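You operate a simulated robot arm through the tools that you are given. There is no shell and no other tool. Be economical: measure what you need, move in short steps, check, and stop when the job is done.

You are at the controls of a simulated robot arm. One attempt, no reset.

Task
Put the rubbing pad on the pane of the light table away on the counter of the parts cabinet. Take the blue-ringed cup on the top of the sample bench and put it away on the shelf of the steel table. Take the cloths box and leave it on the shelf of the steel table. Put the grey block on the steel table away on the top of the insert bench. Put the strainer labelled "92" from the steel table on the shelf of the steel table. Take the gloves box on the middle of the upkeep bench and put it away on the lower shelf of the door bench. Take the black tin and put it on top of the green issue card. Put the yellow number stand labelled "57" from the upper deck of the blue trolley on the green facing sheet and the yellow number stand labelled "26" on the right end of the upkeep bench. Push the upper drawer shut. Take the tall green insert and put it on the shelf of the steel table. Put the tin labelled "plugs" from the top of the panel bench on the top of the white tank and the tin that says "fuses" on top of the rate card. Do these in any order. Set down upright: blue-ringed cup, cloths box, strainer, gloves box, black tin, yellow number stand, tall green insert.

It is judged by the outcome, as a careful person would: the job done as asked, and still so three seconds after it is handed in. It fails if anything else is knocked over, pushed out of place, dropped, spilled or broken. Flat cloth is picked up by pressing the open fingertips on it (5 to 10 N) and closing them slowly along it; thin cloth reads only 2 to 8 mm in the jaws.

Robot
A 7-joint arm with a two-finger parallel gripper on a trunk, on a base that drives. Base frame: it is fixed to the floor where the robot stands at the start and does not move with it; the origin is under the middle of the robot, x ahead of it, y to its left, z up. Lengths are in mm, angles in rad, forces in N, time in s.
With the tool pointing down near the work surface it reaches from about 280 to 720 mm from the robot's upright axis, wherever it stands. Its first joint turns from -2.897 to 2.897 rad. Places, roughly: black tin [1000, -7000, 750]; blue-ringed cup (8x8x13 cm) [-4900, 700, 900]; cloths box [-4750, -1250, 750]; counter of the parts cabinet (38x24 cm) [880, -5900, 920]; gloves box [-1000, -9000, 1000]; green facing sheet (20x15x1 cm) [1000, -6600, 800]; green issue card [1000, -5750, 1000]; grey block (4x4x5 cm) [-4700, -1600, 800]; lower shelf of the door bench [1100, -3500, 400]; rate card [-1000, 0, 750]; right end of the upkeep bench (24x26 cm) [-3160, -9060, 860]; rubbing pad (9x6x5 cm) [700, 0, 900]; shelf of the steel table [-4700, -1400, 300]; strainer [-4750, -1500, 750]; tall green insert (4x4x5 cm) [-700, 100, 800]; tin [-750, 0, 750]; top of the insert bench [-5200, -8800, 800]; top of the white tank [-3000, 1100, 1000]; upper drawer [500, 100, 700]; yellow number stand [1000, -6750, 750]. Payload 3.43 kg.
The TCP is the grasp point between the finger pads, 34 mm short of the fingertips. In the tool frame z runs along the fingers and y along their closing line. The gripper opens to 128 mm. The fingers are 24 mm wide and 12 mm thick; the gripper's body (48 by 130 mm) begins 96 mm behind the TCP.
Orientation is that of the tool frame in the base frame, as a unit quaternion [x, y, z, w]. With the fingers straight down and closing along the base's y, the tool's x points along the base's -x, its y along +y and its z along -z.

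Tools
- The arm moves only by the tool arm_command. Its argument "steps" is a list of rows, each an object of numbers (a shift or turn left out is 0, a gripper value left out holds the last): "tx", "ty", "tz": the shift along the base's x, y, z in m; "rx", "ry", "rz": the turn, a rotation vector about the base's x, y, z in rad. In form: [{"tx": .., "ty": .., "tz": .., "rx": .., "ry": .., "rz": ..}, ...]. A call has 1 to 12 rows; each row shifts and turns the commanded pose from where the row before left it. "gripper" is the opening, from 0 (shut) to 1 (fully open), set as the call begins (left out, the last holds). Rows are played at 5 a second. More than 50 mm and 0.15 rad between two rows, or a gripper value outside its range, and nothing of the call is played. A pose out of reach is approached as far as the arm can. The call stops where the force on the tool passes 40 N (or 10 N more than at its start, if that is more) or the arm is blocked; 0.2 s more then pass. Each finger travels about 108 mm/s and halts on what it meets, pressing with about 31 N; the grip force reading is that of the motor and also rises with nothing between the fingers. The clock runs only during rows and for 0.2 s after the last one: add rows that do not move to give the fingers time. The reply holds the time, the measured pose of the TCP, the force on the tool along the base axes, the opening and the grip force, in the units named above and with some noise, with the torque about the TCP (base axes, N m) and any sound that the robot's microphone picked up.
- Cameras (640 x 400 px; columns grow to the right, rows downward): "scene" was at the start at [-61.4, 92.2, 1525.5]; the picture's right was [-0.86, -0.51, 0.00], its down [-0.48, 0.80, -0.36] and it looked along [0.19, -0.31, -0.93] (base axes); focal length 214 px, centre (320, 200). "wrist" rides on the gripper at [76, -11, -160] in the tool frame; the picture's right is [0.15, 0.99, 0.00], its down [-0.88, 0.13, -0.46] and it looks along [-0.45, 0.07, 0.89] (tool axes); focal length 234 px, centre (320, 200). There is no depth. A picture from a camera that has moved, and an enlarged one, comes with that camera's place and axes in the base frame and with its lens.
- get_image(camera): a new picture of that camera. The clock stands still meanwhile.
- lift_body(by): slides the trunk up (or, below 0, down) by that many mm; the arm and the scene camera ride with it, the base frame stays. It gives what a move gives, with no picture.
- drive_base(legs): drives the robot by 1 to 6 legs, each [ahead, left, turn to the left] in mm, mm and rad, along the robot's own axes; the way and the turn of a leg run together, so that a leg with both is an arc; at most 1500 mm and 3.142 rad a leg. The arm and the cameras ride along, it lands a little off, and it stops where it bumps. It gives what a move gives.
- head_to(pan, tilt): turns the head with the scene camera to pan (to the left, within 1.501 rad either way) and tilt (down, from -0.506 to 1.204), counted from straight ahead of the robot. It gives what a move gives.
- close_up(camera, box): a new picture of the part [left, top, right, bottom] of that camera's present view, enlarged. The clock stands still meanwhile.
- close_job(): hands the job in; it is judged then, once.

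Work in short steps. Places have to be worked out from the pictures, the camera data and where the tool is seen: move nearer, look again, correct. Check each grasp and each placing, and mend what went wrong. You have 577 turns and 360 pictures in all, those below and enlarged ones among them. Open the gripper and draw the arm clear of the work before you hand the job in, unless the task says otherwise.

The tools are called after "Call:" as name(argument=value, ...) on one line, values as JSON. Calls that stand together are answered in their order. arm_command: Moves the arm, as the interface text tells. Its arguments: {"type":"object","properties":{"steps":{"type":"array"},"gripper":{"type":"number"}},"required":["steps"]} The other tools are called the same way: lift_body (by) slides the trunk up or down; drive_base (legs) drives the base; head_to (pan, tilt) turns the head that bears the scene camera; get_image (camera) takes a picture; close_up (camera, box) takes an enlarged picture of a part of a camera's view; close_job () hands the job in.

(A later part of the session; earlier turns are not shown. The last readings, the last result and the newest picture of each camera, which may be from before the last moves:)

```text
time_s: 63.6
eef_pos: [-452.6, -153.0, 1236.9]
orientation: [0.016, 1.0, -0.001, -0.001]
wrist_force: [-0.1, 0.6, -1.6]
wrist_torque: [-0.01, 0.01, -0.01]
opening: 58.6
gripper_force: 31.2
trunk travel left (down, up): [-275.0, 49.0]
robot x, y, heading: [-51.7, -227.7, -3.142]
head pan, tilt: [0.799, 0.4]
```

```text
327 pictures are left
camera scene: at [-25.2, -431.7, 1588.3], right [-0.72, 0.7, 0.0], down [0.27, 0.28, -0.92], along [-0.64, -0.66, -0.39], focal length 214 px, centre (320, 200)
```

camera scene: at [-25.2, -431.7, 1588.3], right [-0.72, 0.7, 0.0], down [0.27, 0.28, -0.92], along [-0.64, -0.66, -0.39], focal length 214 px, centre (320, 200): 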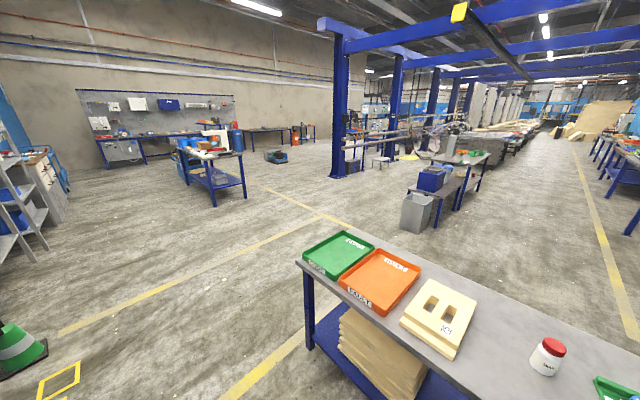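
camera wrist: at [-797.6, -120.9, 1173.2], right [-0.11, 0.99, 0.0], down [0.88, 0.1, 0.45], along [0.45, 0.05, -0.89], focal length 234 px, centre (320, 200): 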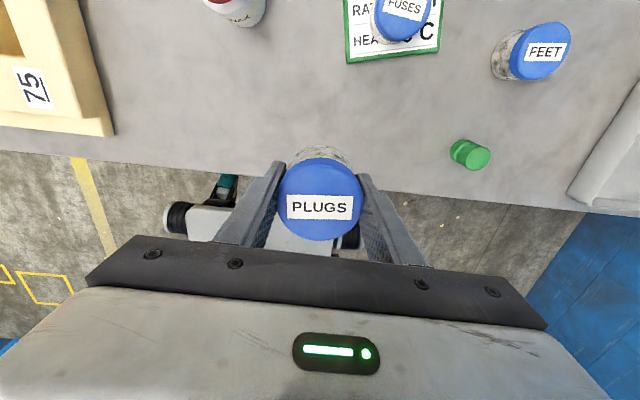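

The bench's left end is at y≈-1190 and the aisle beyond is clear. I drive around the bench end and into the aisle facing the tank.

Call:
drive_base(legs=[[0, 1480, 0], [1500, 0, 0], [350, 0, 0], [0, -1400, 0]])

Call:
head_to(pan=-0.6, tilt=0.5)

Call:
get_image(camera="scene")

```text
time_s: 100.0
eef_pos: [-2290.6, -235.7, 1238.3]
orientation: [0.019, 1.0, -0.001, -0.001]
wrist_force: [1.1, 0.0, -0.4]
wrist_torque: [0.01, 0.05, 0.0]
opening: 58.8
gripper_force: 30.7
trunk travel left (down, up): [-275.0, 49.0]
robot x, y, heading: [-1883.4, -308.9, 3.142]
head pan, tilt: [0.799, 0.4]
```

```text
time_s: 101.5
eef_pos: [-2290.6, -236.4, 1238.5]
orientation: [0.018, 1.0, -0.002, 0.0]
wrist_force: [0.3, -0.2, -1.7]
wrist_torque: [0.0, -0.02, 0.0]
opening: 58.7
gripper_force: 30.8
trunk travel left (down, up): [-275.0, 49.0]
robot x, y, heading: [-1889.3, -310.2, 3.142]
head pan, tilt: [-0.6, 0.499]
```

```text
326 pictures are left
camera scene: at [-1874.3, -398.7, 1579.2], right [0.57, 0.82, 0.0], down [0.39, -0.27, -0.88], along [-0.72, 0.5, -0.48], focal length 214 px, centre (320, 200)
```

scene: 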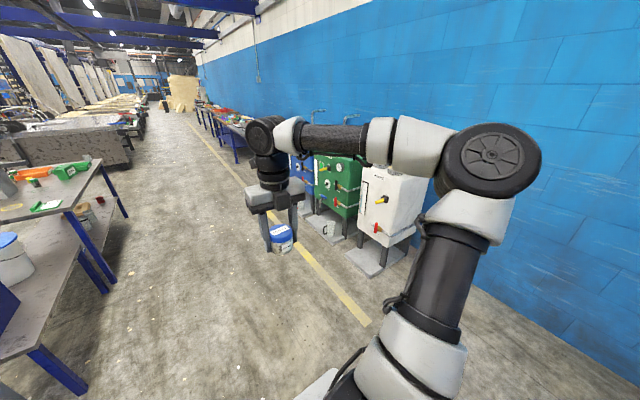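

The white tank stands at about (-2950,1050). I drive up the aisle, turn to face it and look again.

Call:
drive_base(legs=[[1130, 0, 0], [0, 0, -1.571], [200, 0, 0]])

Call:
head_to(pan=0.0, tilt=0.6)

Call:
get_image(camera="scene")

Call:
get_image(camera="wrist")

```text
time_s: 112.3
eef_pos: [-2916.4, 297.6, 1238.3]
orientation: [0.722, 0.692, -0.001, -0.002]
wrist_force: [0.3, -0.1, -1.7]
wrist_torque: [0.02, 0.03, -0.04]
opening: 59.1
gripper_force: 31.3
trunk travel left (down, up): [-275.0, 49.0]
robot x, y, heading: [-2997.9, -98.4, 1.558]
head pan, tilt: [-0.6, 0.499]
```

```text
time_s: 113.3
eef_pos: [-2917.4, 297.2, 1238.5]
orientation: [0.723, 0.691, 0.0, -0.002]
wrist_force: [-0.3, 1.0, -1.8]
wrist_torque: [-0.01, -0.02, 0.01]
opening: 59.2
gripper_force: 30.9
trunk travel left (down, up): [-275.0, 49.0]
robot x, y, heading: [-2995.8, -104.3, 1.562]
head pan, tilt: [0.0, 0.6]
```

```text
325 pictures are left
camera scene: at [-3135.0, -103.2, 1570.1], right [1.0, -0.01, 0.0], down [-0.01, -0.56, -0.83], along [0.01, 0.83, -0.56], focal length 214 px, centre (320, 200)
```

scene: 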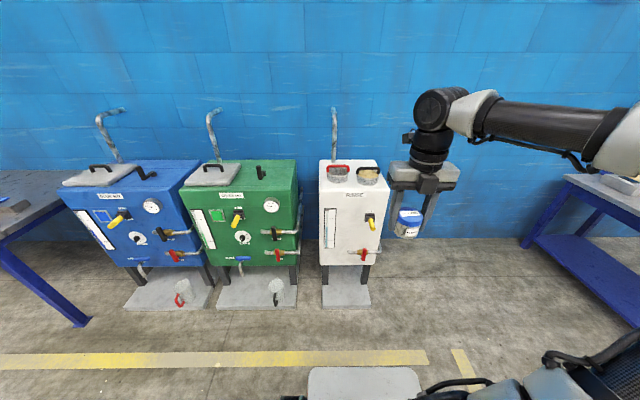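

```text
324 pictures are left
camera wrist: at [-2924.7, 373.6, 1397.9], right [0.99, 0.1, 0.0], down [0.09, -0.89, 0.45], along [0.04, -0.45, -0.89], focal length 234 px, centre (320, 200)
```

wrist: 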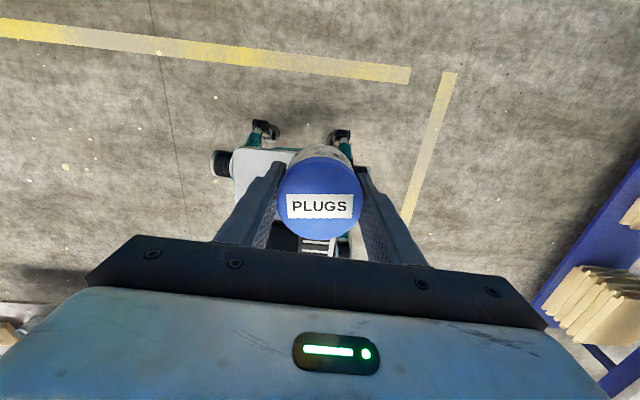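

The top of the white tank has fittings on it; I zoom in.

Call:
close_up(camera="scene", box=[295, 130, 425, 211])

```text
4.92 times, centred on (360, 170) of scene
camera zoom: at [-3135.0, -103.2, 1570.1], right [1.0, -0.01, 0.0], down [-0.01, -0.56, -0.83], along [0.01, 0.83, -0.56], focal length 1056 px, centre (123, 345)
```

zoom: 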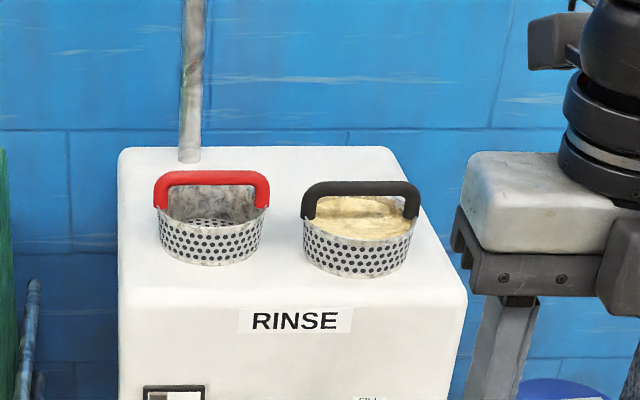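

The back-right part of the tank top behind the two strainer baskets is free. I drive forward to y≈480 and view from above with the wrist camera.

Call:
drive_base(legs=[[580, 0, 0.009]])

Call:
get_image(camera="scene")

Call:
get_image(camera="wrist")

```text
time_s: 116.3
eef_pos: [-2919.8, 831.1, 1237.1]
orientation: [0.719, 0.695, 0.0, -0.002]
wrist_force: [-0.5, 0.4, -2.1]
wrist_torque: [-0.03, 0.0, 0.0]
opening: 58.9
gripper_force: 30.9
trunk travel left (down, up): [-275.0, 49.0]
robot x, y, heading: [-2994.0, 427.7, 1.572]
head pan, tilt: [0.0, 0.6]
stopped in leg 1: the robot was blocked; the commanded pose is now the measured one
```

```text
322 pictures are left
camera scene: at [-3133.4, 427.9, 1570.1], right [1.0, 0.0, 0.0], down [0.0, -0.57, -0.82], along [0.0, 0.82, -0.57], focal length 214 px, centre (320, 200)
```

scene: 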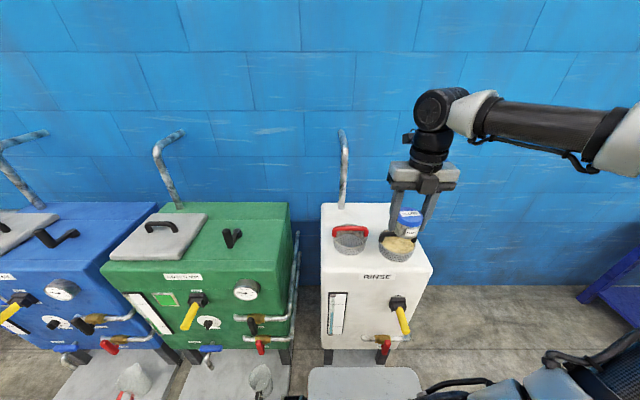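

```text
321 pictures are left
camera wrist: at [-2927.3, 906.7, 1397.3], right [0.99, 0.11, 0.0], down [0.1, -0.89, 0.45], along [0.05, -0.45, -0.89], focal length 234 px, centre (320, 200)
```

wrist: 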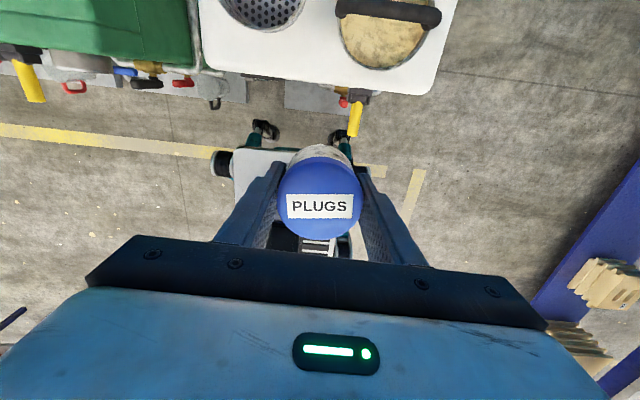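

Blocked by the tank's plinth (its front is at y≈800). Refined: tank top z≈935, y 910–1315; baskets reach back to y≈1045. I back off slightly, raise the trunk and test how far the arm reaches at z≈1150.

Call:
drive_base(legs=[[-12, 0, 0]])

Call:
lift_body(by=49)

Call:
arm_command(steps=[{"tz": -0.03, "ty": 0.04}, {"tz": -0.03, "ty": 0.04}, {"tz": -0.03, "ty": 0.04}, {"tz": -0.03, "ty": 0.04}, {"tx": -0.01, "ty": 0.04}, {"ty": 0.04}, {"ty": 0.03}])

Call:
get_image(camera="wrist")

Call:
get_image(camera="scene")

```text
time_s: 117.0
eef_pos: [-2919.9, 819.0, 1238.4]
orientation: [0.72, 0.694, 0.0, -0.002]
wrist_force: [-0.7, -0.4, -1.9]
wrist_torque: [0.04, 0.0, -0.01]
opening: 58.9
gripper_force: 31.2
trunk travel left (down, up): [-275.0, 49.0]
robot x, y, heading: [-2992.9, 418.5, 1.573]
head pan, tilt: [0.0, 0.6]
```

```text
time_s: 118.0
eef_pos: [-2919.7, 818.7, 1287.7]
orientation: [0.719, 0.695, -0.001, -0.003]
wrist_force: [0.3, -0.4, -1.5]
wrist_torque: [0.0, -0.05, -0.01]
opening: 59.0
gripper_force: 30.7
trunk travel left (down, up): [-324.0, 0.0]
robot x, y, heading: [-2993.7, 419.3, 1.573]
head pan, tilt: [0.0, 0.6]
```

```text
time_s: 119.5
eef_pos: [-2930.3, 1088.5, 1166.4]
orientation: [0.72, 0.694, -0.001, -0.002]
wrist_force: [-0.1, -0.2, -1.6]
wrist_torque: [0.01, -0.01, 0.02]
opening: 58.7
gripper_force: 30.9
trunk travel left (down, up): [-324.0, 0.0]
robot x, y, heading: [-2996.4, 419.0, 1.575]
head pan, tilt: [0.0, 0.6]
```

```text
320 pictures are left
camera wrist: at [-2937.5, 1164.6, 1325.6], right [0.99, 0.11, 0.0], down [0.1, -0.89, 0.45], along [0.05, -0.45, -0.89], focal length 234 px, centre (320, 200)
```

wrist: 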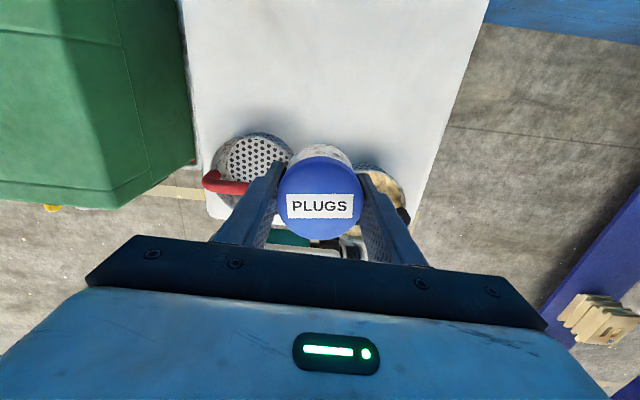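

```text
319 pictures are left
camera scene: at [-3133.7, 416.3, 1619.0], right [1.0, 0.0, 0.0], down [0.0, -0.57, -0.82], along [0.0, 0.82, -0.57], focal length 214 px, centre (320, 200)
```

scene: 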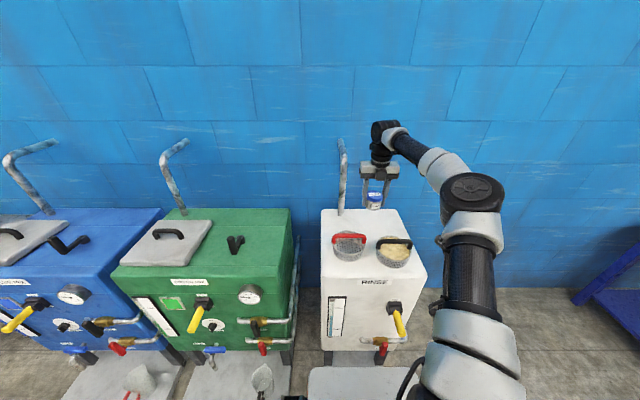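

Reach is good here. I go a bit further back to y≈1140, clear behind the baskets.

Call:
arm_command(steps=[{"ty": 0.025}, {"ty": 0.025}, {"tz": -0.04}, {"tz": -0.04}, {}])

Call:
get_image(camera="wrist")

Call:
close_up(camera="scene", box=[300, 160, 430, 241])

```text
time_s: 120.8
eef_pos: [-2928.9, 1124.8, 1086.4]
orientation: [0.72, 0.694, -0.001, -0.002]
wrist_force: [0.4, 0.1, -0.6]
wrist_torque: [0.0, 0.01, 0.01]
opening: 58.6
gripper_force: 31.1
out of reach, approached as far as the arm can: row 2
trunk travel left (down, up): [-324.0, 0.0]
robot x, y, heading: [-2993.3, 416.3, 1.57]
head pan, tilt: [0.0, 0.6]
```

```text
318 pictures are left
camera wrist: at [-2937.1, 1200.7, 1245.7], right [0.99, 0.11, 0.0], down [0.1, -0.89, 0.45], along [0.05, -0.45, -0.89], focal length 234 px, centre (320, 200)
```

wrist: 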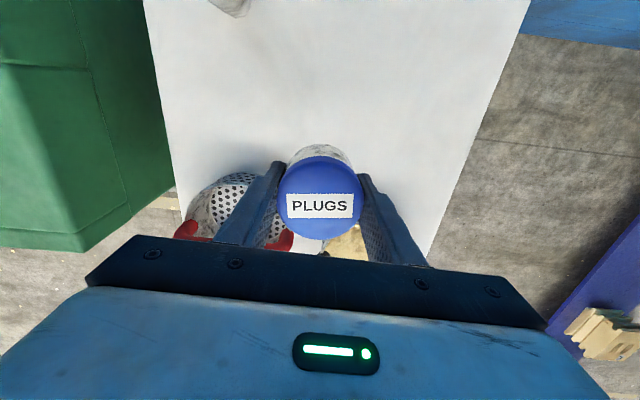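

```text
4.92 times, centred on (365, 200) of scene
camera zoom: at [-3133.5, 415.9, 1619.1], right [1.0, 0.0, 0.0], down [0.0, -0.56, -0.83], along [0.0, 0.83, -0.56], focal length 1056 px, centre (98, 198)
```

zoom: 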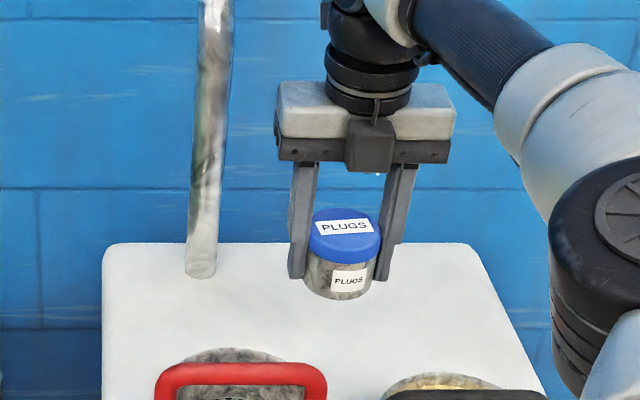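

Behind the baskets with room. I lower in steps until contact (top ≈935 → TCP ≈975).

Call:
arm_command(steps=[{"tz": -0.04}, {"tz": -0.03}, {"tz": -0.015}, {"tz": -0.006}, {"tz": -0.005}, {"tz": -0.004}, {"tz": -0.004}, {"tz": -0.003}, {"tz": -0.003}, {"tz": -0.003}])

Call:
get_image(camera="wrist")

```text
time_s: 122.8
eef_pos: [-2929.4, 1128.2, 985.2]
orientation: [0.72, 0.694, 0.003, -0.005]
wrist_force: [-1.3, -6.1, 15.7]
wrist_torque: [-0.4, -0.53, -0.27]
opening: 58.9
gripper_force: 30.7
trunk travel left (down, up): [-324.0, 0.0]
robot x, y, heading: [-2994.8, 418.9, 1.565]
head pan, tilt: [0.0, 0.6]
stopped in row 10: the force on the tool passed its limit at 44 N (the readings are from after the stop); the commanded pose is now the measured one
```

```text
316 pictures are left
camera wrist: at [-2937.6, 1201.8, 1144.5], right [0.99, 0.11, 0.0], down [0.1, -0.89, 0.44], along [0.05, -0.44, -0.9], focal length 234 px, centre (320, 200)
```

wrist: 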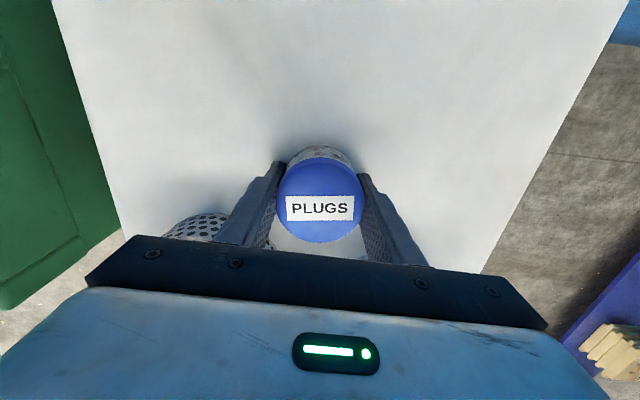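

On the tank top. Release moderately, rise and check.

Call:
arm_command(steps=[{"tz": 0.001}, {}, {}], gripper=0.62)

Call:
arm_command(steps=[{"tz": 0.02}, {"tz": 0.04}, {"tz": 0.045}, {"tz": 0.045}, {"tz": 0.04}, {}])

Call:
get_image(camera="wrist")

```text
time_s: 123.6
eef_pos: [-2933.6, 1128.0, 984.4]
orientation: [0.719, 0.695, 0.003, -0.007]
wrist_force: [-18.6, -0.7, 19.4]
wrist_torque: [-0.24, -0.19, -0.23]
opening: 68.5
gripper_force: 0.0
trunk travel left (down, up): [-324.0, 0.0]
robot x, y, heading: [-2996.3, 414.0, 1.569]
head pan, tilt: [0.0, 0.6]
```

```text
time_s: 125.0
eef_pos: [-2929.1, 1128.1, 1172.2]
orientation: [0.72, 0.694, 0.003, -0.004]
wrist_force: [1.2, -0.4, 0.3]
wrist_torque: [0.02, -0.01, 0.01]
opening: 79.6
gripper_force: 0.0
trunk travel left (down, up): [-324.0, 0.0]
robot x, y, heading: [-2998.2, 416.7, 1.574]
head pan, tilt: [0.0, 0.6]
```

```text
315 pictures are left
camera wrist: at [-2936.5, 1202.9, 1332.5], right [0.99, 0.11, 0.0], down [0.1, -0.89, 0.45], along [0.05, -0.45, -0.89], focal length 234 px, centre (320, 200)
```

wrist: 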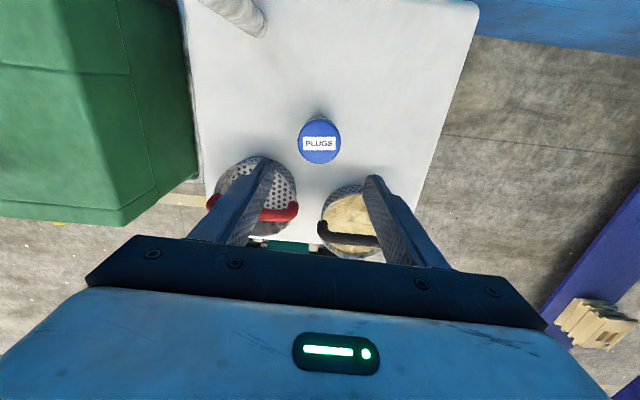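

PLUGS stands on the tank. I retract the arm and drive back round to the front of the panel bench for the green insert.

Call:
arm_command(steps=[{"ty": -0.04, "tz": 0.02}, {"ty": -0.045, "tz": 0.02}, {"ty": -0.045, "tz": 0.02}, {"ty": -0.045, "tz": 0.02}, {"ty": -0.045}, {"ty": -0.045}, {"ty": -0.045}], gripper=1)

Call:
drive_base(legs=[[-730, 0, 0], [0, -1100, 0], [-1400, 0, 0], [0, -1500, 0], [0, -350, 0]])

Call:
drive_base(legs=[[0, 0, 1.571], [0, -1500, 0], [0, -200, 0]])

Call:
head_to(pan=0.0, tilt=0.9)

Call:
get_image(camera="scene")

```text
time_s: 126.6
eef_pos: [-2929.2, 819.0, 1252.5]
orientation: [0.719, 0.695, 0.004, -0.003]
wrist_force: [-0.4, -0.7, -0.7]
wrist_torque: [0.03, 0.0, 0.02]
opening: 127.8
gripper_force: 0.1
trunk travel left (down, up): [-324.0, 0.0]
robot x, y, heading: [-2994.9, 418.6, 1.567]
head pan, tilt: [0.0, 0.6]
```

```text
time_s: 165.5
eef_pos: [47.2, -1289.2, 1250.7]
orientation: [0.716, 0.698, 0.002, -0.004]
wrist_force: [-0.5, 0.2, 0.2]
wrist_torque: [0.01, 0.02, 0.02]
opening: 128.0
gripper_force: 0.1
trunk travel left (down, up): [-324.0, 0.0]
robot x, y, heading: [-11.8, -1692.0, 1.581]
head pan, tilt: [0.0, 0.6]
```

```text
time_s: 186.0
eef_pos: [-429.9, 62.1, 1252.7]
orientation: [0.013, 1.0, -0.001, -0.004]
wrist_force: [0.6, -0.9, -0.3]
wrist_torque: [-0.07, 0.02, 0.03]
opening: 128.0
gripper_force: 0.0
trunk travel left (down, up): [-324.0, 0.0]
robot x, y, heading: [-26.0, 0.3, -3.132]
head pan, tilt: [0.0, 0.6]
```

```text
time_s: 186.8
eef_pos: [-431.4, 62.0, 1251.4]
orientation: [0.013, 1.0, -0.001, -0.004]
wrist_force: [-0.6, 0.2, 0.0]
wrist_torque: [0.02, -0.01, -0.03]
opening: 128.0
gripper_force: 0.1
trunk travel left (down, up): [-324.0, 0.0]
robot x, y, heading: [-27.3, 0.7, -3.13]
head pan, tilt: [0.0, 0.901]
```

```text
314 pictures are left
camera scene: at [-12.0, -138.7, 1594.3], right [-0.01, 1.0, 0.0], down [0.78, 0.01, -0.62], along [-0.62, -0.01, -0.78], focal length 214 px, centre (320, 200)
```

scene: 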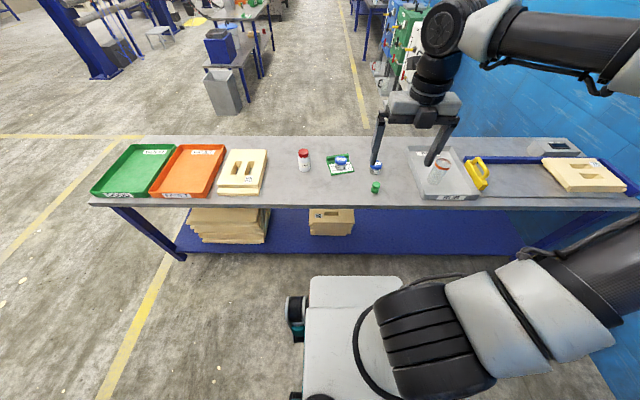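

I zoom on the steel table in the distance to learn how the shelf is shaped before choosing a grasp for the insert.

Call:
head_to(pan=0.25, tilt=0.35)

Call:
close_up(camera="scene", box=[220, 90, 400, 202])

```text
time_s: 187.8
eef_pos: [-430.5, 61.2, 1252.4]
orientation: [0.013, 1.0, -0.001, -0.004]
wrist_force: [0.8, 0.2, 0.2]
wrist_torque: [-0.01, -0.01, 0.01]
opening: 127.8
gripper_force: 0.1
trunk travel left (down, up): [-324.0, 0.0]
robot x, y, heading: [-27.9, 2.0, -3.128]
head pan, tilt: [0.25, 0.351]
```

```text
3.56 times, centred on (310, 146) of scene
camera zoom: at [-26.5, -161.8, 1641.8], right [-0.26, 0.97, 0.0], down [0.33, 0.09, -0.94], along [-0.91, -0.24, -0.34], focal length 763 px, centre (356, 392)
```

zoom: 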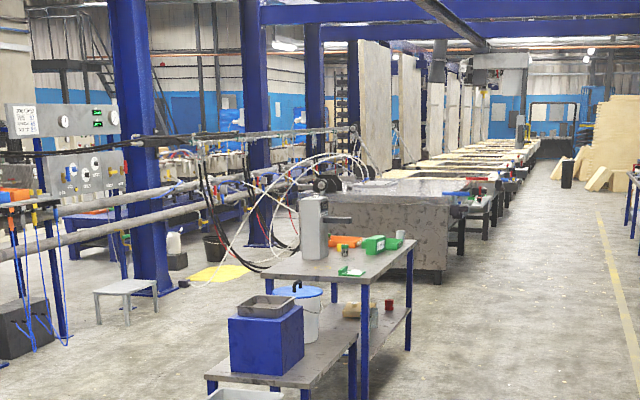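

The steel table has a shelf under its top, so placing there needs a forward-pointing tool. I'll grasp the insert with the tool pitched 60° forward. First move a bit closer, lower the trunk and pitch the tool up high.

Call:
drive_base(legs=[[110, 0, -0.01]])

Call:
lift_body(by=-49)

Call:
arm_command(steps=[{"tz": -0.04}, {"tz": -0.04, "ry": 0.15}, {"tz": -0.04, "ry": 0.15}, {"ry": 0.15, "ty": 0.03}, {"ry": 0.15, "ty": 0.03}, {"ry": 0.15}, {"ry": 0.15}, {"ry": 0.147}, {}], gripper=0.7)

Call:
get_image(camera="wrist")

Call:
head_to(pan=-0.2, tilt=0.9)

Call:
get_image(camera="scene")

```text
time_s: 189.0
eef_pos: [-539.6, 65.7, 1251.4]
orientation: [0.02, 1.0, -0.001, -0.004]
wrist_force: [0.2, -0.4, -0.5]
wrist_torque: [0.01, -0.03, -0.01]
opening: 128.0
gripper_force: 0.1
trunk travel left (down, up): [-324.0, 0.0]
robot x, y, heading: [-138.2, -1.1, 3.139]
head pan, tilt: [0.25, 0.351]
```

```text
time_s: 189.9
eef_pos: [-538.8, 65.6, 1202.1]
orientation: [0.018, 1.0, -0.001, -0.005]
wrist_force: [0.1, -0.1, -0.1]
wrist_torque: [0.0, -0.01, 0.0]
opening: 128.1
gripper_force: 0.2
trunk travel left (down, up): [-275.0, 49.0]
robot x, y, heading: [-132.8, 0.4, 3.145]
head pan, tilt: [0.25, 0.351]
```

```text
time_s: 191.9
eef_pos: [-593.7, 162.3, 1091.2]
orientation: [0.015, 0.864, -0.011, -0.503]
wrist_force: [0.2, -0.1, 0.3]
wrist_torque: [-0.02, 0.0, -0.01]
opening: 89.6
gripper_force: 0.1
out of reach, approached as far as the arm can: row 6, 7, 8
trunk travel left (down, up): [-275.0, 49.0]
robot x, y, heading: [-135.4, 1.2, 3.14]
head pan, tilt: [0.25, 0.351]
```

```text
312 pictures are left
camera wrist: at [-491.5, 154.3, 1236.1], right [-0.06, 0.99, 0.09], down [0.83, 0.1, -0.55], along [-0.55, 0.05, -0.83], focal length 234 px, centre (320, 200)
```

wrist: 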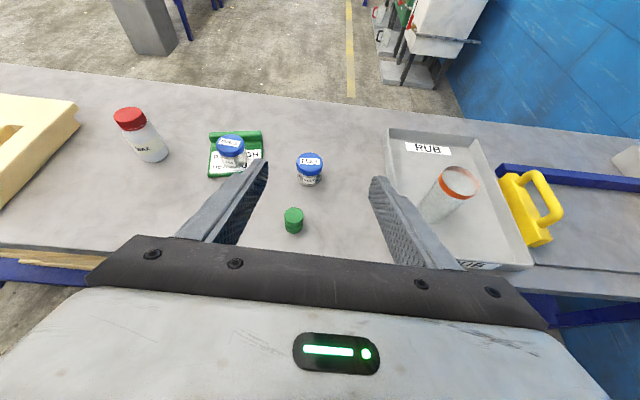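

```text
time_s: 192.9
eef_pos: [-593.5, 161.8, 1090.7]
orientation: [0.015, 0.864, -0.01, -0.504]
wrist_force: [0.4, 0.1, 0.8]
wrist_torque: [0.03, -0.01, 0.01]
opening: 89.4
gripper_force: 0.0
trunk travel left (down, up): [-275.0, 49.0]
robot x, y, heading: [-139.1, -1.2, 3.142]
head pan, tilt: [-0.201, 0.901]
```

```text
311 pictures are left
camera scene: at [-120.3, -124.4, 1545.4], right [0.2, 0.98, 0.0], down [0.77, -0.16, -0.62], along [-0.61, 0.12, -0.78], focal length 214 px, centre (320, 200)
```

scene: 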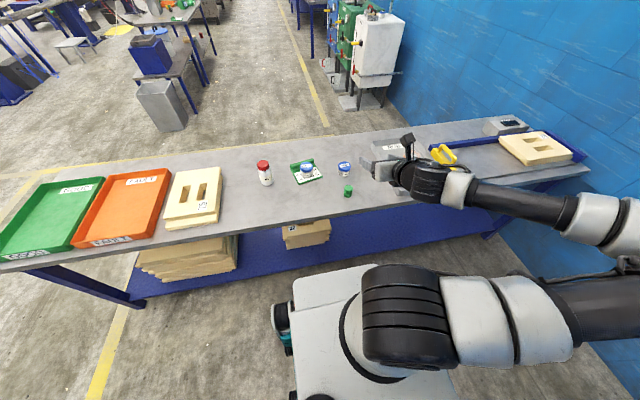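

The tool is now pitched 60° forward. I move toward the pre-grasp (-633,125,880) in front of the insert.

Call:
arm_command(steps=[{"tx": -0.01, "tz": -0.045}, {"tx": -0.01, "tz": -0.045}, {"tx": -0.01, "tz": -0.045}, {"tx": -0.01, "tz": -0.045}, {}])

```text
time_s: 194.1
eef_pos: [-648.1, 184.4, 986.4]
orientation: [0.013, 0.87, -0.013, -0.493]
wrist_force: [-0.2, -0.1, 0.4]
wrist_torque: [-0.01, -0.02, -0.03]
opening: 89.7
gripper_force: 0.0
out of reach, approached as far as the arm can: row 2, 3, 4
trunk travel left (down, up): [-275.0, 49.0]
robot x, y, heading: [-135.5, -3.9, 3.144]
head pan, tilt: [-0.201, 0.901]
```

The arm is too folded here; I back the base off 120 mm to give it room.

Call:
drive_base(legs=[[-120, 0, 0]])

Call:
arm_command(steps=[{"tx": -0.04, "ty": -0.01}, {"tx": -0.03, "ty": -0.02}, {"ty": -0.02, "tz": -0.02}, {"tz": -0.03}, {}])

Call:
get_image(camera="scene")

```text
time_s: 195.3
eef_pos: [-528.7, 182.5, 987.6]
orientation: [0.013, 0.87, -0.012, -0.493]
wrist_force: [-0.8, -0.6, 0.3]
wrist_torque: [-0.01, 0.02, 0.02]
opening: 89.6
gripper_force: 0.0
trunk travel left (down, up): [-275.0, 49.0]
robot x, y, heading: [-18.6, 3.4, -3.14]
head pan, tilt: [-0.201, 0.901]
```

```text
time_s: 196.5
eef_pos: [-610.7, 137.3, 967.2]
orientation: [0.013, 0.874, -0.013, -0.485]
wrist_force: [1.2, 0.0, -0.4]
wrist_torque: [0.02, 0.03, 0.0]
opening: 89.3
gripper_force: 0.0
out of reach, approached as far as the arm can: row 3, 4
trunk travel left (down, up): [-275.0, 49.0]
robot x, y, heading: [-17.2, 2.5, -3.137]
head pan, tilt: [-0.201, 0.901]
```

```text
310 pictures are left
camera scene: at [-0.8, -124.3, 1545.3], right [0.2, 0.98, 0.0], down [0.77, -0.16, -0.62], along [-0.61, 0.12, -0.78], focal length 214 px, centre (320, 200)
```

scene: 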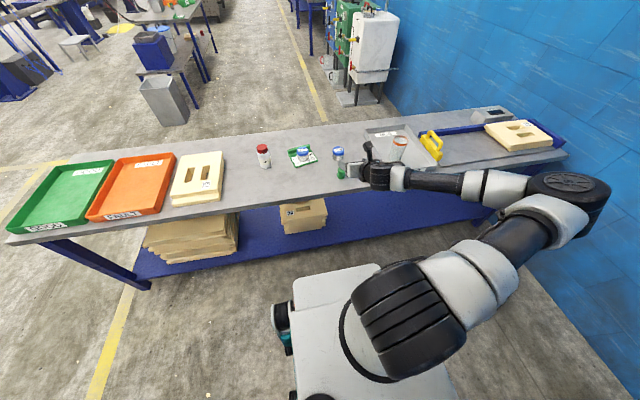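

The elbow sits out to the right with the forearm slanting leftward, so I yaw the tool left by ~0.45 rad to match and try again.

Call:
arm_command(steps=[{"rz": 0.15}, {"rz": 0.15}, {"rz": 0.15}, {"tz": -0.03}, {"tz": -0.03}, {"ty": -0.02}, {}])

```text
time_s: 198.1
eef_pos: [-608.5, 122.5, 926.6]
orientation: [-0.181, 0.852, -0.122, -0.475]
wrist_force: [0.2, 0.3, 0.1]
wrist_torque: [0.02, 0.01, 0.0]
opening: 89.8
gripper_force: 0.1
out of reach, approached as far as the arm can: row 5, 6
trunk travel left (down, up): [-275.0, 49.0]
robot x, y, heading: [-18.8, 2.0, -3.136]
head pan, tilt: [-0.201, 0.901]
```

Better use the trunk: lowering it keeps the arm's comfortable posture. I lower 65 mm and align with the insert along the tool direction.

Call:
lift_body(by=-75)

Call:
arm_command(steps=[{"tx": -0.01, "ty": 0.022}, {"tx": -0.01, "ty": 0.022}, {}])

Call:
get_image(camera="wrist")

```text
time_s: 199.2
eef_pos: [-607.6, 123.4, 851.0]
orientation: [-0.182, 0.852, -0.122, -0.475]
wrist_force: [-0.1, -1.2, -0.6]
wrist_torque: [0.01, -0.02, 0.03]
opening: 89.5
gripper_force: 0.0
trunk travel left (down, up): [-200.0, 124.0]
robot x, y, heading: [-17.1, -1.2, -3.141]
head pan, tilt: [-0.201, 0.901]
```

```text
time_s: 200.0
eef_pos: [-628.1, 166.3, 851.4]
orientation: [-0.182, 0.852, -0.122, -0.475]
wrist_force: [-0.3, 0.6, 0.3]
wrist_torque: [-0.01, 0.02, -0.03]
opening: 89.6
gripper_force: 0.0
trunk travel left (down, up): [-200.0, 124.0]
robot x, y, heading: [-17.8, 1.1, -3.139]
head pan, tilt: [-0.201, 0.901]
```

```text
309 pictures are left
camera wrist: at [-538.1, 203.3, 999.3], right [-0.49, 0.87, 0.09], down [0.72, 0.46, -0.52], along [-0.49, -0.19, -0.85], focal length 234 px, centre (320, 200)
```

wrist: 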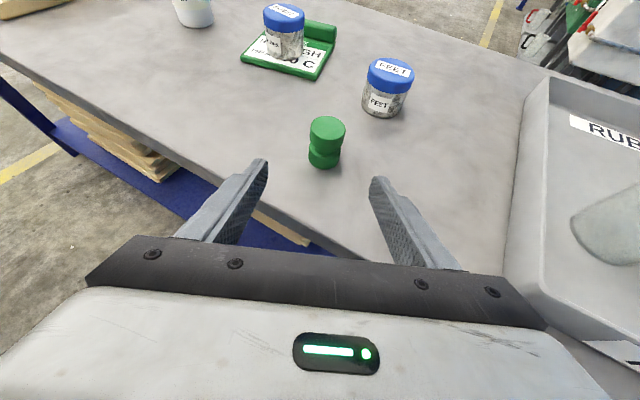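

Insert centre at (-723,127). I approach along the tool axis to TCP (-722,127,811).

Call:
arm_command(steps=[{"ty": 0.008, "tz": 0.022}, {"tx": -0.024, "ty": -0.012, "tz": -0.016}, {"tx": -0.024, "ty": -0.012, "tz": -0.016}, {"tx": -0.024, "ty": -0.012, "tz": -0.016}, {"tx": -0.022, "ty": -0.011, "tz": -0.014}, {}])

Call:
get_image(camera="wrist")

```text
time_s: 201.4
eef_pos: [-723.2, 127.5, 811.3]
orientation: [-0.182, 0.853, -0.122, -0.474]
wrist_force: [0.0, -0.3, 0.2]
wrist_torque: [0.02, 0.01, 0.0]
opening: 89.6
gripper_force: 0.1
trunk travel left (down, up): [-200.0, 124.0]
robot x, y, heading: [-14.0, 1.0, -3.143]
head pan, tilt: [-0.201, 0.901]
```

```text
308 pictures are left
camera wrist: at [-632.4, 163.8, 959.1], right [-0.49, 0.87, 0.09], down [0.72, 0.46, -0.52], along [-0.49, -0.19, -0.85], focal length 234 px, centre (320, 200)
```

wrist: 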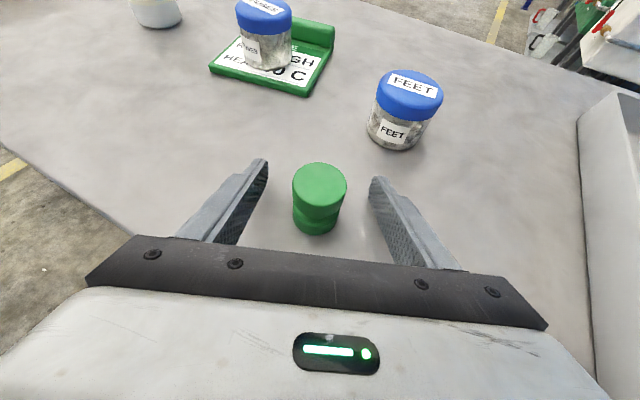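

Insert is between the pads. Close and lift.

Call:
arm_command(steps=[{}, {}, {}, {}], gripper=0)

Call:
arm_command(steps=[{"tz": 0.02}, {"tz": 0.03}, {"tz": 0.03}])

Call:
get_image(camera="wrist")

```text
time_s: 202.4
eef_pos: [-722.8, 127.6, 811.1]
orientation: [-0.183, 0.852, -0.123, -0.474]
wrist_force: [-0.7, 0.3, 1.1]
wrist_torque: [0.04, 0.05, 0.03]
opening: 37.0
gripper_force: 31.2
trunk travel left (down, up): [-200.0, 124.0]
robot x, y, heading: [-13.3, -0.1, -3.14]
head pan, tilt: [-0.201, 0.901]
```

```text
time_s: 203.2
eef_pos: [-722.3, 128.4, 892.6]
orientation: [-0.183, 0.852, -0.123, -0.474]
wrist_force: [0.0, -0.2, -0.4]
wrist_torque: [-0.01, -0.01, -0.01]
opening: 37.1
gripper_force: 30.9
trunk travel left (down, up): [-200.0, 124.0]
robot x, y, heading: [-14.1, 1.5, -3.14]
head pan, tilt: [-0.201, 0.901]
```

```text
307 pictures are left
camera wrist: at [-631.9, 163.7, 1039.7], right [-0.49, 0.87, 0.09], down [0.72, 0.46, -0.52], along [-0.49, -0.19, -0.85], focal length 234 px, centre (320, 200)
```

wrist: 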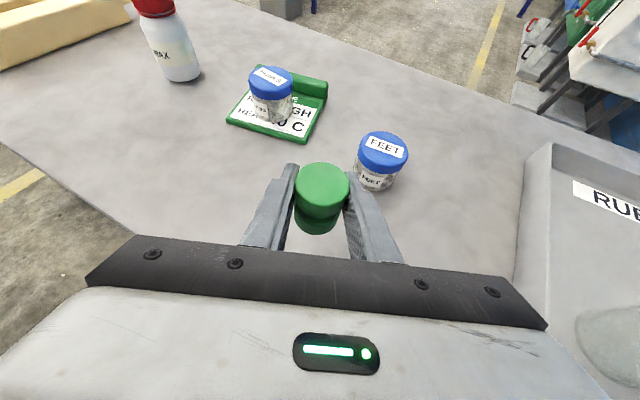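

Held at 37 mm. I raise the trunk and arm for clearance and drive around into the aisle toward the steel table.

Call:
lift_body(by=75)

Call:
arm_command(steps=[{"tz": 0.04}, {"tz": 0.04}, {"tx": 0.04, "ty": 0.01}, {"tx": 0.04}])

Call:
drive_base(legs=[[0, 1500, 0], [0, 200, 0], [1500, 0, 0], [350, 0, 0], [0, -1450, 0]])

Call:
head_to(pan=0.5, tilt=0.4)

Call:
get_image(camera="scene")

```text
time_s: 204.4
eef_pos: [-722.7, 127.8, 967.2]
orientation: [-0.182, 0.853, -0.122, -0.474]
wrist_force: [0.3, 0.3, -0.9]
wrist_torque: [-0.02, 0.01, -0.03]
opening: 37.2
gripper_force: 31.0
trunk travel left (down, up): [-275.0, 49.0]
robot x, y, heading: [-13.2, 1.6, -3.138]
head pan, tilt: [-0.201, 0.901]
```

```text
time_s: 205.4
eef_pos: [-641.8, 138.7, 1047.6]
orientation: [-0.183, 0.852, -0.122, -0.475]
wrist_force: [0.4, 0.5, -0.5]
wrist_torque: [0.0, 0.04, 0.01]
opening: 37.2
gripper_force: 31.6
trunk travel left (down, up): [-275.0, 49.0]
robot x, y, heading: [-17.0, -0.5, -3.139]
head pan, tilt: [-0.201, 0.901]
```

```text
time_s: 244.7
eef_pos: [-2440.6, -69.1, 1047.6]
orientation: [-0.171, 0.855, -0.116, -0.476]
wrist_force: [0.9, -0.1, -0.8]
wrist_torque: [-0.01, -0.01, 0.01]
opening: 36.8
gripper_force: 30.6
trunk travel left (down, up): [-275.0, 49.0]
robot x, y, heading: [-1815.6, -220.9, 3.119]
head pan, tilt: [-0.201, 0.901]
```

```text
time_s: 245.8
eef_pos: [-2441.0, -69.2, 1047.8]
orientation: [-0.172, 0.855, -0.116, -0.476]
wrist_force: [-0.9, 0.0, -0.1]
wrist_torque: [0.0, 0.0, 0.01]
opening: 36.8
gripper_force: 31.0
trunk travel left (down, up): [-275.0, 49.0]
robot x, y, heading: [-1817.1, -226.0, 3.111]
head pan, tilt: [0.499, 0.4]
```

```text
306 pictures are left
camera scene: at [-1815.1, -407.3, 1588.3], right [-0.46, 0.89, 0.0], down [0.35, 0.18, -0.92], along [-0.82, -0.42, -0.39], focal length 214 px, centre (320, 200)
```

scene: 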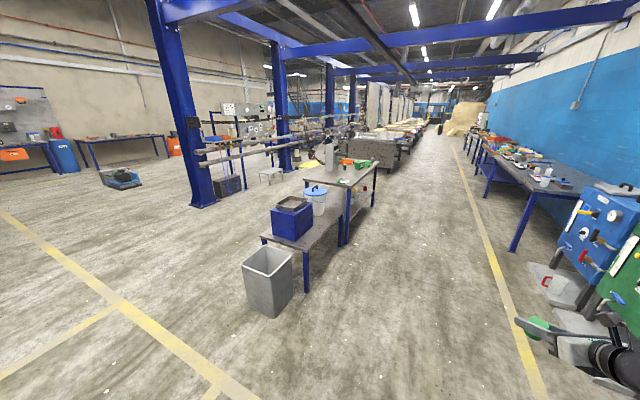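

The steel table spans x≈-3980…-5290, y≈-1190…-1690, open to the aisle. I drive along the aisle and turn to face it.

Call:
drive_base(legs=[[0, 0, 0.028], [1500, 0, 0], [1300, 0, 0], [0, 0, 1.571]])

Call:
head_to(pan=0.0, tilt=0.6)

Call:
get_image(camera="scene")

```text
time_s: 263.6
eef_pos: [-4744.2, -816.9, 1047.6]
orientation: [0.729, -0.478, 0.42, 0.252]
wrist_force: [-0.1, -0.3, -0.7]
wrist_torque: [0.03, 0.03, -0.02]
opening: 37.2
gripper_force: 30.7
trunk travel left (down, up): [-275.0, 49.0]
robot x, y, heading: [-4600.8, -192.2, -1.584]
head pan, tilt: [0.499, 0.4]
```

```text
time_s: 264.5
eef_pos: [-4744.5, -817.2, 1047.4]
orientation: [0.729, -0.478, 0.421, 0.252]
wrist_force: [1.5, 1.0, -1.1]
wrist_torque: [0.02, 0.0, 0.02]
opening: 37.2
gripper_force: 30.9
trunk travel left (down, up): [-275.0, 49.0]
robot x, y, heading: [-4602.5, -193.2, -1.583]
head pan, tilt: [0.0, 0.6]
```

```text
305 pictures are left
camera scene: at [-4459.8, -192.7, 1570.1], right [-1.0, 0.01, 0.0], down [0.01, 0.56, -0.83], along [-0.01, -0.83, -0.56], focal length 214 px, centre (320, 200)
```

scene: 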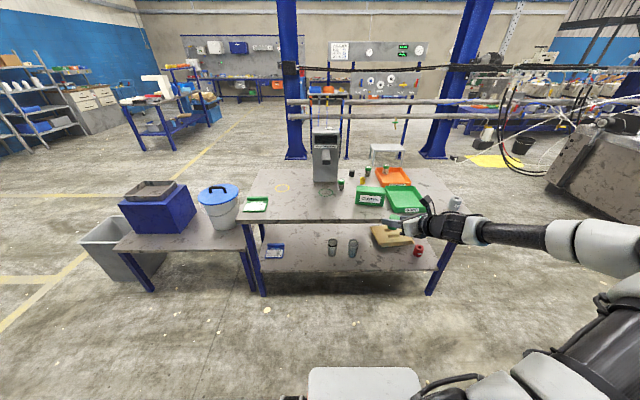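

I zoom onto the table top and the shelf.

Call:
close_up(camera="scene", box=[230, 120, 480, 276])

```text
2.56 times, centred on (355, 198) of scene
camera zoom: at [-4459.8, -192.7, 1570.1], right [-1.0, 0.01, 0.0], down [0.01, 0.56, -0.83], along [-0.01, -0.83, -0.56], focal length 549 px, centre (230, 205)
```

zoom: 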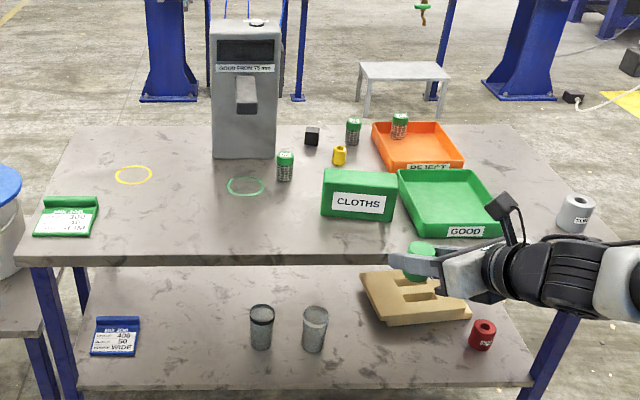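

Plan: lower in front of the table at pitch, then drive the base in to put the insert in the free spot right of the two cups (≈(-4840,-1310), shelf z≈275). First I position the base and lower the trunk.

Call:
drive_base(legs=[[260, -140, 0.012]])

Call:
lift_body(by=-275)

Call:
arm_command(steps=[{"tz": -0.045}, {"tz": -0.045}, {"tz": -0.045}, {"tz": -0.045}, {"tz": -0.045}])

Call:
get_image(camera="scene")

```text
time_s: 266.5
eef_pos: [-4879.1, -1078.8, 1047.2]
orientation: [0.731, -0.474, 0.422, 0.25]
wrist_force: [-0.2, -0.8, -1.1]
wrist_torque: [0.0, -0.01, 0.0]
opening: 36.7
gripper_force: 31.5
trunk travel left (down, up): [-275.0, 49.0]
robot x, y, heading: [-4739.4, -452.7, -1.568]
head pan, tilt: [0.0, 0.6]
```

```text
time_s: 269.3
eef_pos: [-4877.8, -1080.3, 772.5]
orientation: [0.731, -0.474, 0.422, 0.25]
wrist_force: [-1.1, -0.2, -0.6]
wrist_torque: [0.04, -0.02, 0.0]
opening: 37.2
gripper_force: 30.9
trunk travel left (down, up): [0.0, 324.0]
robot x, y, heading: [-4740.0, -455.2, -1.572]
head pan, tilt: [0.0, 0.6]
```

```text
time_s: 270.5
eef_pos: [-4884.0, -1083.7, 553.0]
orientation: [0.732, -0.473, 0.424, 0.246]
wrist_force: [-0.7, 1.0, 0.2]
wrist_torque: [0.0, 0.0, 0.02]
opening: 36.8
gripper_force: 31.0
out of reach, approached as far as the arm can: row 3, 4, 5
trunk travel left (down, up): [0.0, 324.0]
robot x, y, heading: [-4738.2, -453.4, -1.566]
head pan, tilt: [0.0, 0.6]
```

```text
303 pictures are left
camera scene: at [-4600.6, -452.1, 1295.1], right [-1.0, 0.0, 0.0], down [0.0, 0.56, -0.83], along [0.0, -0.83, -0.56], focal length 214 px, centre (320, 200)
```

scene: 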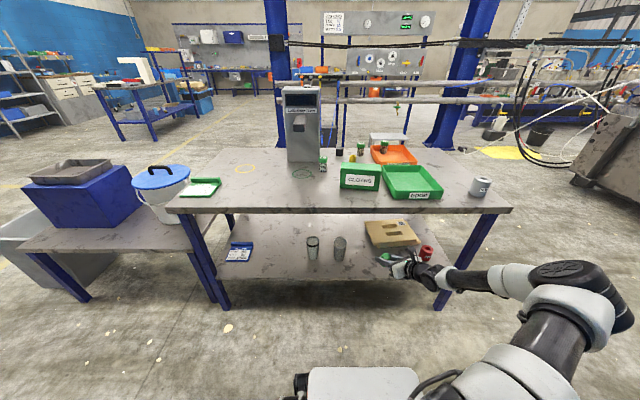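

Reached z≈553 near a joint limit. I relax the pitch to ~42° and continue down.

Call:
arm_command(steps=[{"rx": 0.13, "ry": 0.061}, {"rx": 0.13, "ry": 0.061, "tz": -0.02}, {"tz": -0.04}, {"tz": -0.04}, {"tz": -0.04}, {"tz": -0.04}, {}])

Call:
get_image(camera="wrist")

```text
time_s: 272.1
eef_pos: [-4877.5, -1063.5, 475.6]
orientation: [0.782, -0.509, 0.311, 0.18]
wrist_force: [-0.3, -0.5, -0.3]
wrist_torque: [-0.02, -0.05, 0.03]
opening: 36.6
gripper_force: 31.1
out of reach, approached as far as the arm can: row 4, 5, 6
trunk travel left (down, up): [0.0, 324.0]
robot x, y, heading: [-4741.4, -456.3, -1.57]
head pan, tilt: [0.0, 0.6]
```

```text
302 pictures are left
camera wrist: at [-4893.7, -1014.9, 645.1], right [-0.86, -0.51, 0.06], down [-0.51, 0.82, -0.26], along [0.08, -0.25, -0.96], focal length 234 px, centre (320, 200)
```

wrist: 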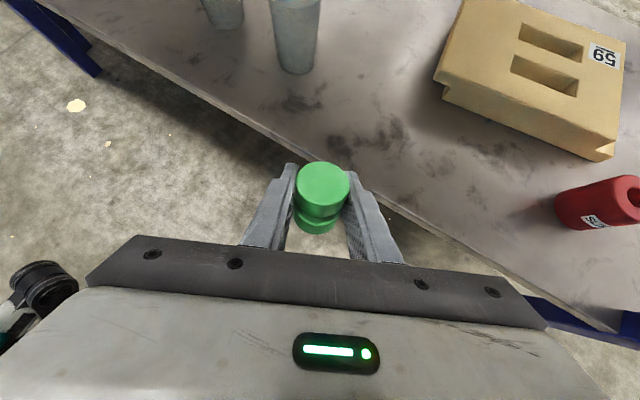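

Still limited; I test whether a longer reach lets it go lower.

Call:
arm_command(steps=[{"ty": -0.03}, {"ty": -0.03}, {"ty": -0.02}, {"tz": -0.03}, {"tz": -0.03}, {}])

```text
time_s: 273.5
eef_pos: [-4869.4, -1120.0, 492.4]
orientation: [0.782, -0.509, 0.31, 0.181]
wrist_force: [-0.7, 0.0, 0.0]
wrist_torque: [0.03, -0.02, 0.01]
opening: 36.8
gripper_force: 30.9
out of reach, approached as far as the arm can: row 1, 2, 3, 4, 5
trunk travel left (down, up): [0.0, 324.0]
robot x, y, heading: [-4738.8, -453.9, -1.57]
head pan, tilt: [0.0, 0.6]
```

Call:
head_to(pan=-0.4, tilt=0.8)

Call:
get_image(camera="scene")

```text
time_s: 274.4
eef_pos: [-4868.1, -1120.6, 492.5]
orientation: [0.783, -0.508, 0.312, 0.18]
wrist_force: [0.9, -0.4, -0.3]
wrist_torque: [0.02, 0.03, 0.02]
opening: 36.8
gripper_force: 31.1
trunk travel left (down, up): [0.0, 324.0]
robot x, y, heading: [-4742.7, -452.6, -1.568]
head pan, tilt: [-0.4, 0.799]
```

```text
301 pictures are left
camera scene: at [-4632.0, -438.3, 1278.2], right [-0.92, 0.39, 0.0], down [0.28, 0.66, -0.7], along [-0.27, -0.64, -0.72], focal length 214 px, centre (320, 200)
```

scene: 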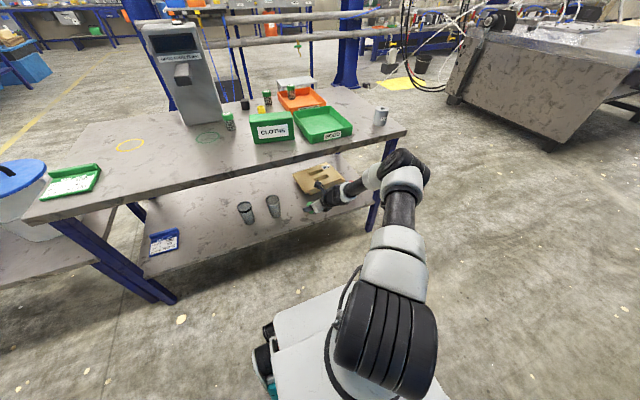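

The forearm now points nearly straight ahead, so I turn the tool yaw back by 0.3 rad and test going lower again.

Call:
arm_command(steps=[{"rz": -0.15}, {"rz": -0.15}, {"tz": -0.03}, {"tz": -0.03}, {"tz": -0.03}, {}])

```text
time_s: 275.8
eef_pos: [-4891.2, -1123.6, 491.7]
orientation: [0.737, -0.573, 0.299, 0.199]
wrist_force: [-1.0, -0.6, 0.2]
wrist_torque: [0.0, 0.0, -0.01]
opening: 37.0
gripper_force: 31.1
out of reach, approached as far as the arm can: row 1, 2, 3, 4, 5
trunk travel left (down, up): [0.0, 324.0]
robot x, y, heading: [-4740.0, -454.6, -1.574]
head pan, tilt: [-0.4, 0.799]
```

I probe what limits the arm: straighten the tool to vertical here (in front of the table) and see how low it goes.

Call:
arm_command(steps=[{"ty": 0.03, "rx": 0.14, "ry": 0.045}, {"ty": 0.03, "rx": 0.14, "ry": 0.045}, {"rx": 0.14, "ry": 0.045}, {"rx": 0.14, "ry": 0.045}, {"rx": 0.13, "ry": 0.04}, {"tz": -0.04}, {"tz": -0.04}, {"tz": -0.04}, {"tz": -0.04}])

```text
time_s: 277.8
eef_pos: [-4859.1, -1004.8, 429.5]
orientation: [0.788, -0.616, 0.007, -0.001]
wrist_force: [0.0, 0.7, -0.3]
wrist_torque: [0.02, -0.01, -0.01]
opening: 36.9
gripper_force: 30.9
out of reach, approached as far as the arm can: row 4, 5, 6, 7, 8, 9
trunk travel left (down, up): [0.0, 324.0]
robot x, y, heading: [-4738.3, -451.4, -1.571]
head pan, tilt: [-0.4, 0.799]
```

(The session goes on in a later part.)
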